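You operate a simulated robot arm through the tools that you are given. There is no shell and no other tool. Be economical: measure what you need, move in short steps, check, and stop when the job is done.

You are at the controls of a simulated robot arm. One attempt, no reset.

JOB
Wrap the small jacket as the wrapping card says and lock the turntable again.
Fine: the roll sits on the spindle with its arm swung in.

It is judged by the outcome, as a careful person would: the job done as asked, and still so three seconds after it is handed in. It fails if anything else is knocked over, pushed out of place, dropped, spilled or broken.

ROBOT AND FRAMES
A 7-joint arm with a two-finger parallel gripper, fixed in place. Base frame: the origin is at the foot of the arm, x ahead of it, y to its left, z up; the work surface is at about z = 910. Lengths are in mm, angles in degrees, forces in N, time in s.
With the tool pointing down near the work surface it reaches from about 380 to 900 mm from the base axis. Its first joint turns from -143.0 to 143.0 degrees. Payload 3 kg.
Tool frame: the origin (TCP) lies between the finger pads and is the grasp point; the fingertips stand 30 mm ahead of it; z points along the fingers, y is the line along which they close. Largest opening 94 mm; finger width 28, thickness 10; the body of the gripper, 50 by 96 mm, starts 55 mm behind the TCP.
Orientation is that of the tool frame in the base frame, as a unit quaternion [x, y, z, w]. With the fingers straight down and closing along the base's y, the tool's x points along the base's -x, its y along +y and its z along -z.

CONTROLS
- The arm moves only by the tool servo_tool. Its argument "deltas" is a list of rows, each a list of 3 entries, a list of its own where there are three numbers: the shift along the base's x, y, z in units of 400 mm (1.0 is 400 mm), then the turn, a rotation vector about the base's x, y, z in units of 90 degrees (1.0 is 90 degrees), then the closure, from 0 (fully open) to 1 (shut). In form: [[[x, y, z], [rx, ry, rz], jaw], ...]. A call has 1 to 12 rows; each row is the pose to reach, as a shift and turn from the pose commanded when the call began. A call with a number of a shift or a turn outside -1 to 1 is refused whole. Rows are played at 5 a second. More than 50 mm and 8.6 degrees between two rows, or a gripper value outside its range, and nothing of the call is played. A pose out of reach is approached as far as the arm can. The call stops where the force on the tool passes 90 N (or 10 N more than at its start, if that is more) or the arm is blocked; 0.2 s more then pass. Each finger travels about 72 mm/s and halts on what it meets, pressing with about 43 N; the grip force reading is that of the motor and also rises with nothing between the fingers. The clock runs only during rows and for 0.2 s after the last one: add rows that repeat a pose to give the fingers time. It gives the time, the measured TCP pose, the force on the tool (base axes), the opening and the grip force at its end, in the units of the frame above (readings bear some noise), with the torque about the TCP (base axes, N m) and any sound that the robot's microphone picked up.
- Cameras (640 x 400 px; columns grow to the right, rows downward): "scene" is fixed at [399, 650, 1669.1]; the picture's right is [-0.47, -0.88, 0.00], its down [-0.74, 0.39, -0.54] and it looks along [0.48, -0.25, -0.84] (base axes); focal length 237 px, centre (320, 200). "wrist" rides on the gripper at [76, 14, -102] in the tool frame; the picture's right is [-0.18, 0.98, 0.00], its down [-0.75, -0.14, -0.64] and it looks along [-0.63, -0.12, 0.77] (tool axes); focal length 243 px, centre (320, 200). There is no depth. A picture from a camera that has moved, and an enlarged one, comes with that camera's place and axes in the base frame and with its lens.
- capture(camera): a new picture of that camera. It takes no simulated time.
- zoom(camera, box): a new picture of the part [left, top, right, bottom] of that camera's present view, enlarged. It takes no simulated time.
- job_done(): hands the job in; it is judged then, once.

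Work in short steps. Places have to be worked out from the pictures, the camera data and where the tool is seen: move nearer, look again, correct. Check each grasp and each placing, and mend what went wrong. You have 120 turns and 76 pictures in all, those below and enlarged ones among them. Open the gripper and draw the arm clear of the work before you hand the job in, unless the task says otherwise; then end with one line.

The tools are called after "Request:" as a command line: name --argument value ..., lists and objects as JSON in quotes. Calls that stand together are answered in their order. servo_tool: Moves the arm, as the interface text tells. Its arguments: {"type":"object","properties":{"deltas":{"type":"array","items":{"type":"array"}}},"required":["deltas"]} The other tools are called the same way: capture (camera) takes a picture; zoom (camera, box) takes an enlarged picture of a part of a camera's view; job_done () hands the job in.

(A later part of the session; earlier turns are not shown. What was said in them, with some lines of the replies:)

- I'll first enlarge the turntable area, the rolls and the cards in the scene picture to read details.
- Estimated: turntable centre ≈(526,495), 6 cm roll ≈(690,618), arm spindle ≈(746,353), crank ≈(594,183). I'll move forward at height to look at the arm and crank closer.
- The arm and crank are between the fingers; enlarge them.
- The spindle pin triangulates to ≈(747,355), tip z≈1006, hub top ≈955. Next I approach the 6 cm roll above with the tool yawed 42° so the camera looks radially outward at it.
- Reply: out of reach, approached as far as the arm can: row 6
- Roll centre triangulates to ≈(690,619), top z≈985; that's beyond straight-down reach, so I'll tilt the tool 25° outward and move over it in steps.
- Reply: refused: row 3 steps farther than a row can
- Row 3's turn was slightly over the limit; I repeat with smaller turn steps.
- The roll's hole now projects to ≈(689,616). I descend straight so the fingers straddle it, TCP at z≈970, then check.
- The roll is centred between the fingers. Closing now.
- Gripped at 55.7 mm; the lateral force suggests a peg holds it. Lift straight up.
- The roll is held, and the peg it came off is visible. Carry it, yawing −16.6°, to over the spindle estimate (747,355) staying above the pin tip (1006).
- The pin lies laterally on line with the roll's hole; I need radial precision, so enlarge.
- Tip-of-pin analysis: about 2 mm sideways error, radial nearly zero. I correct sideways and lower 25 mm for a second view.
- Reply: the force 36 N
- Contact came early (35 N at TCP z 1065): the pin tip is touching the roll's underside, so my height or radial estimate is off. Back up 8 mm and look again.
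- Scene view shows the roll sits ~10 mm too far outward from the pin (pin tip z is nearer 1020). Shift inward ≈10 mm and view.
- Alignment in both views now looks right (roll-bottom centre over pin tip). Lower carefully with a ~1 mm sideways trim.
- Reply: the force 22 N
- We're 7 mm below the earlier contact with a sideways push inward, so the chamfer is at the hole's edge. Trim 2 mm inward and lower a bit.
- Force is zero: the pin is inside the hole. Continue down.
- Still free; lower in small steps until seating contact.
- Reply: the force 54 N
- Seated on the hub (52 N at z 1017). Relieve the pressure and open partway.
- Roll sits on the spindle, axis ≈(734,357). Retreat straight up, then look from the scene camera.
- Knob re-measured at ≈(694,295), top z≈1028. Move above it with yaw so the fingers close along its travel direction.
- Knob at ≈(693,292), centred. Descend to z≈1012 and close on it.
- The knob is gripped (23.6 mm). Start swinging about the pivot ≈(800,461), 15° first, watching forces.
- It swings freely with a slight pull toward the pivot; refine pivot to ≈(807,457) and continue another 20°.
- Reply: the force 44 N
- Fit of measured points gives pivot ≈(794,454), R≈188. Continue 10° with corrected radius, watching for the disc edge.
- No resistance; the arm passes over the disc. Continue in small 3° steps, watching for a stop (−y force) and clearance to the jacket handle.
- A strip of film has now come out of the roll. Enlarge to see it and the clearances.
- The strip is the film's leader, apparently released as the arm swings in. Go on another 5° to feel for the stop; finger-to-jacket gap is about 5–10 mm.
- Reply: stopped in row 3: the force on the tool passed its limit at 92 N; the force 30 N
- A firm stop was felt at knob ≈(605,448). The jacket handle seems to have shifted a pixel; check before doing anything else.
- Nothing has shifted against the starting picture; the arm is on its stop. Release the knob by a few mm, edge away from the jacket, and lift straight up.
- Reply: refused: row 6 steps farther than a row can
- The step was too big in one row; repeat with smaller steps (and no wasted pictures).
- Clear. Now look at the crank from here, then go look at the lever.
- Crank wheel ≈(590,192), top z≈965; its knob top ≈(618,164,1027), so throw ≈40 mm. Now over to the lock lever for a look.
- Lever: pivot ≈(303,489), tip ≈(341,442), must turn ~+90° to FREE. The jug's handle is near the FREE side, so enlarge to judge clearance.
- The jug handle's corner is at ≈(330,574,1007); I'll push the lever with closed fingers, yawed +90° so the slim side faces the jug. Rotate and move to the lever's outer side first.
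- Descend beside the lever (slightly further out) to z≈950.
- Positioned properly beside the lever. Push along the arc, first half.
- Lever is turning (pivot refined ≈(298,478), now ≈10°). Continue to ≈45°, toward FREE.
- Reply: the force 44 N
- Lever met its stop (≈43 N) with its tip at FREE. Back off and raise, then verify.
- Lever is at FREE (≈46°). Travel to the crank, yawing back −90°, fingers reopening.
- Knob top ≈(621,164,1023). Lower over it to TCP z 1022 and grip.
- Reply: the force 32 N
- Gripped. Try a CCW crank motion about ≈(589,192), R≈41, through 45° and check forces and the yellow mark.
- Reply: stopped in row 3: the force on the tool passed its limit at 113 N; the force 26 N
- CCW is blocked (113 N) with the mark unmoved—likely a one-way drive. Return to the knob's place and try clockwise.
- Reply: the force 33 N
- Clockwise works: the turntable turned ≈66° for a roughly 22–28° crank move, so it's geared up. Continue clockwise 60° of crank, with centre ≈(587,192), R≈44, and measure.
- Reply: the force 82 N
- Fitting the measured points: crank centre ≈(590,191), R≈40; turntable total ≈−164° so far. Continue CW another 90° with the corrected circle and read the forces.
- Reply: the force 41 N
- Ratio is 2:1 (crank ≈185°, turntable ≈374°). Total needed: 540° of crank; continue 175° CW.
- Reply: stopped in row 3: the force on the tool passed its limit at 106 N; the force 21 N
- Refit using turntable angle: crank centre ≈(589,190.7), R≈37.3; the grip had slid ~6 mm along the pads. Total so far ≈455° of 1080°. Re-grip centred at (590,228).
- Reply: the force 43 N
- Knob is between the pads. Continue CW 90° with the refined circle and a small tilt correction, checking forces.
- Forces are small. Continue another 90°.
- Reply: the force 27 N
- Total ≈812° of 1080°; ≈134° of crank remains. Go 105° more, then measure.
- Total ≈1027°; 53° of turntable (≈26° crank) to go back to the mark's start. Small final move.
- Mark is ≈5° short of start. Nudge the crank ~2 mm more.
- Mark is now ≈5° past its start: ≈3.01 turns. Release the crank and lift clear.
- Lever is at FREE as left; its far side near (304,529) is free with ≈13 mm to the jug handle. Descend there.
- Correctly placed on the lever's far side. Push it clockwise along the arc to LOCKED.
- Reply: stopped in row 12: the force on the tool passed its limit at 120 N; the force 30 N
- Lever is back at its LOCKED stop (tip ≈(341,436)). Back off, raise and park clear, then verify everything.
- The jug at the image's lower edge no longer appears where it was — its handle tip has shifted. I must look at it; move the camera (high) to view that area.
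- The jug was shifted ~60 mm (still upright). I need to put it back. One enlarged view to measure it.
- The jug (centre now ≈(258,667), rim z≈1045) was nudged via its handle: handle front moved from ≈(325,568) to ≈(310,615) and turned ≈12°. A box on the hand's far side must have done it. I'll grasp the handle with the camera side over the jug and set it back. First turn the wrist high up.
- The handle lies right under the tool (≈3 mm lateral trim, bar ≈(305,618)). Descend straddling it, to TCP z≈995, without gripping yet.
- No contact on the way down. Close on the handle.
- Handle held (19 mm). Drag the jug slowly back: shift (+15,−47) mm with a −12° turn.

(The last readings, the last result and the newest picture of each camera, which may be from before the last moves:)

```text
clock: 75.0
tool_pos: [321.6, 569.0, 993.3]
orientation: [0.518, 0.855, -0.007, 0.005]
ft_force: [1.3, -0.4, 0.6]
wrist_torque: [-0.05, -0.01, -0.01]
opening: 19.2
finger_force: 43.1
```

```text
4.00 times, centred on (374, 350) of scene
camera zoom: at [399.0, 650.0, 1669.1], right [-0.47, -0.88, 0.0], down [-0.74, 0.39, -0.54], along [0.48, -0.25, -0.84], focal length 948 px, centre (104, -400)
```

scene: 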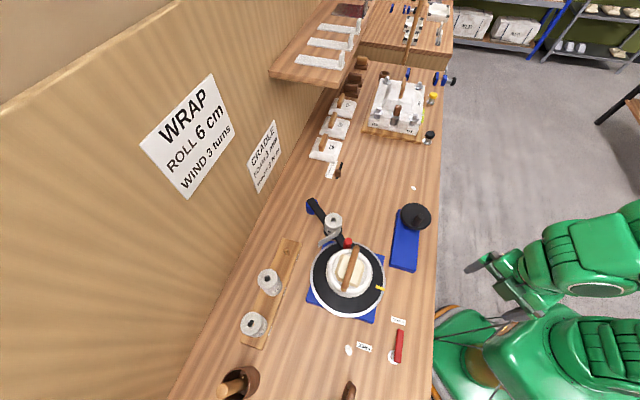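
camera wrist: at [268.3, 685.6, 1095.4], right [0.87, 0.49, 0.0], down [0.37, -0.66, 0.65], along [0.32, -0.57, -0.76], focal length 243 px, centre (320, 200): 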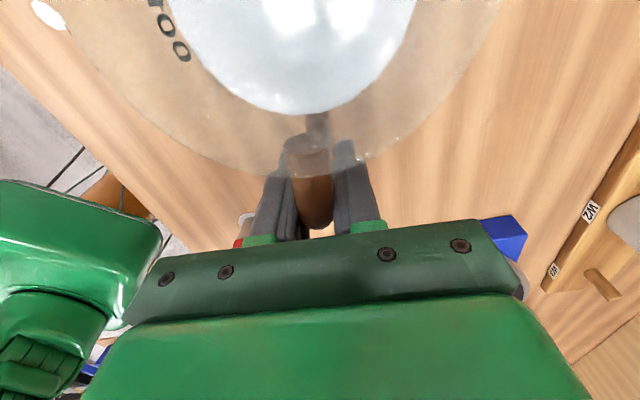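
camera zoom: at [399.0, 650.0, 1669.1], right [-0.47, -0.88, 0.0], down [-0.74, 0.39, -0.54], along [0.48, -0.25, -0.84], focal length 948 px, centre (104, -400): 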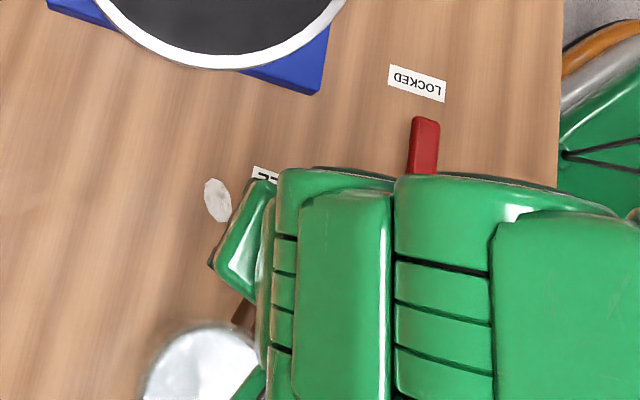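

The jug matches its original image position (left edge and top within a few enlarged pixels). Release gently and lift straight up, then retreat.

Request:
servo_tool --deltas '[[[0, 0, 0], [0, 0, 0], 0.7], [[0, 0, 0], [0, 0, 0], 0.5], [[0, 0, 0], [0, 0, 0], 0.35], [[0, 0, 0], [0, 0, 0], 0.35], [[0, 0, 0.06], [0, 0, 0], 0.35], [[0, 0, 0.15], [0, 0, 0], 0.35], [[0, 0, 0.25], [0, 0, 0], 0.35], [[0, 0, 0.36], [0, 0, 0], 0.35], [[0, 0, 0.47], [0, 0, 0], 0.35], [[0, 0, 0.56], [0, 0, 0], 0.35]]'

Request:
servo_tool --deltas '[[[0, -0.1, 0.03], [0, 0, 0], 0], [[0, -0.2, 0.06], [0, 0, 0], 0], [[0, -0.3, 0.06], [0, 0, 0], 0], [[0, -0.4, 0.06], [0, 0, 0], 0], [[0, -0.5, 0.06], [0, 0, 0], 0], [[0, -0.6, 0.06], [0, 0, 0], 0], [[0, -0.7, 0.06], [0, 0, 0], 0], [[0, -0.7, 0.06], [0, 0, 0], 0]]'

Request:
capture --camera "scene"

```text
clock: 77.2
tool_pos: [320.5, 567.8, 1217.4]
orientation: [0.518, 0.855, -0.007, 0.005]
ft_force: [-0.1, 0.3, 0.2]
wrist_torque: [0.04, -0.01, 0.05]
opening: 61.1
finger_force: 0.0
```

```text
clock: 79.2
tool_pos: [343.7, 294.5, 1197.5]
orientation: [0.522, 0.851, -0.051, -0.035]
ft_force: [-0.6, 0.4, 0.0]
wrist_torque: [0.0, -0.03, -0.01]
opening: 94.0
finger_force: 0.1
stopped in row 8: the arm was blocked; the commanded pose is now the measured one
```

```text
0 pictures are left
```

scene: 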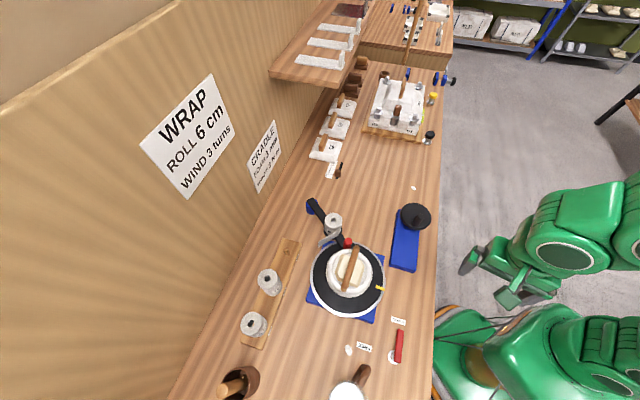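

The picture now matches the start for the jug, cup and other rolls. The 6 cm roll is on the spindle with its arm swung in, the lever is at LOCKED, and the gripper is open and clear of the work, so I hand in.

Request:
job_done

```text
The job is handed in.
```

The small jacket is wrapped as the card says: the 6 cm roll is on the spindle with its arm swung in, I wound about 3 turns (roughly 5° over), and the turntable is locked again. I knocked the measuring jug about 50 mm out of place while relocking; it stayed upright, and I dragged it back to within a few millimetres of where it was.
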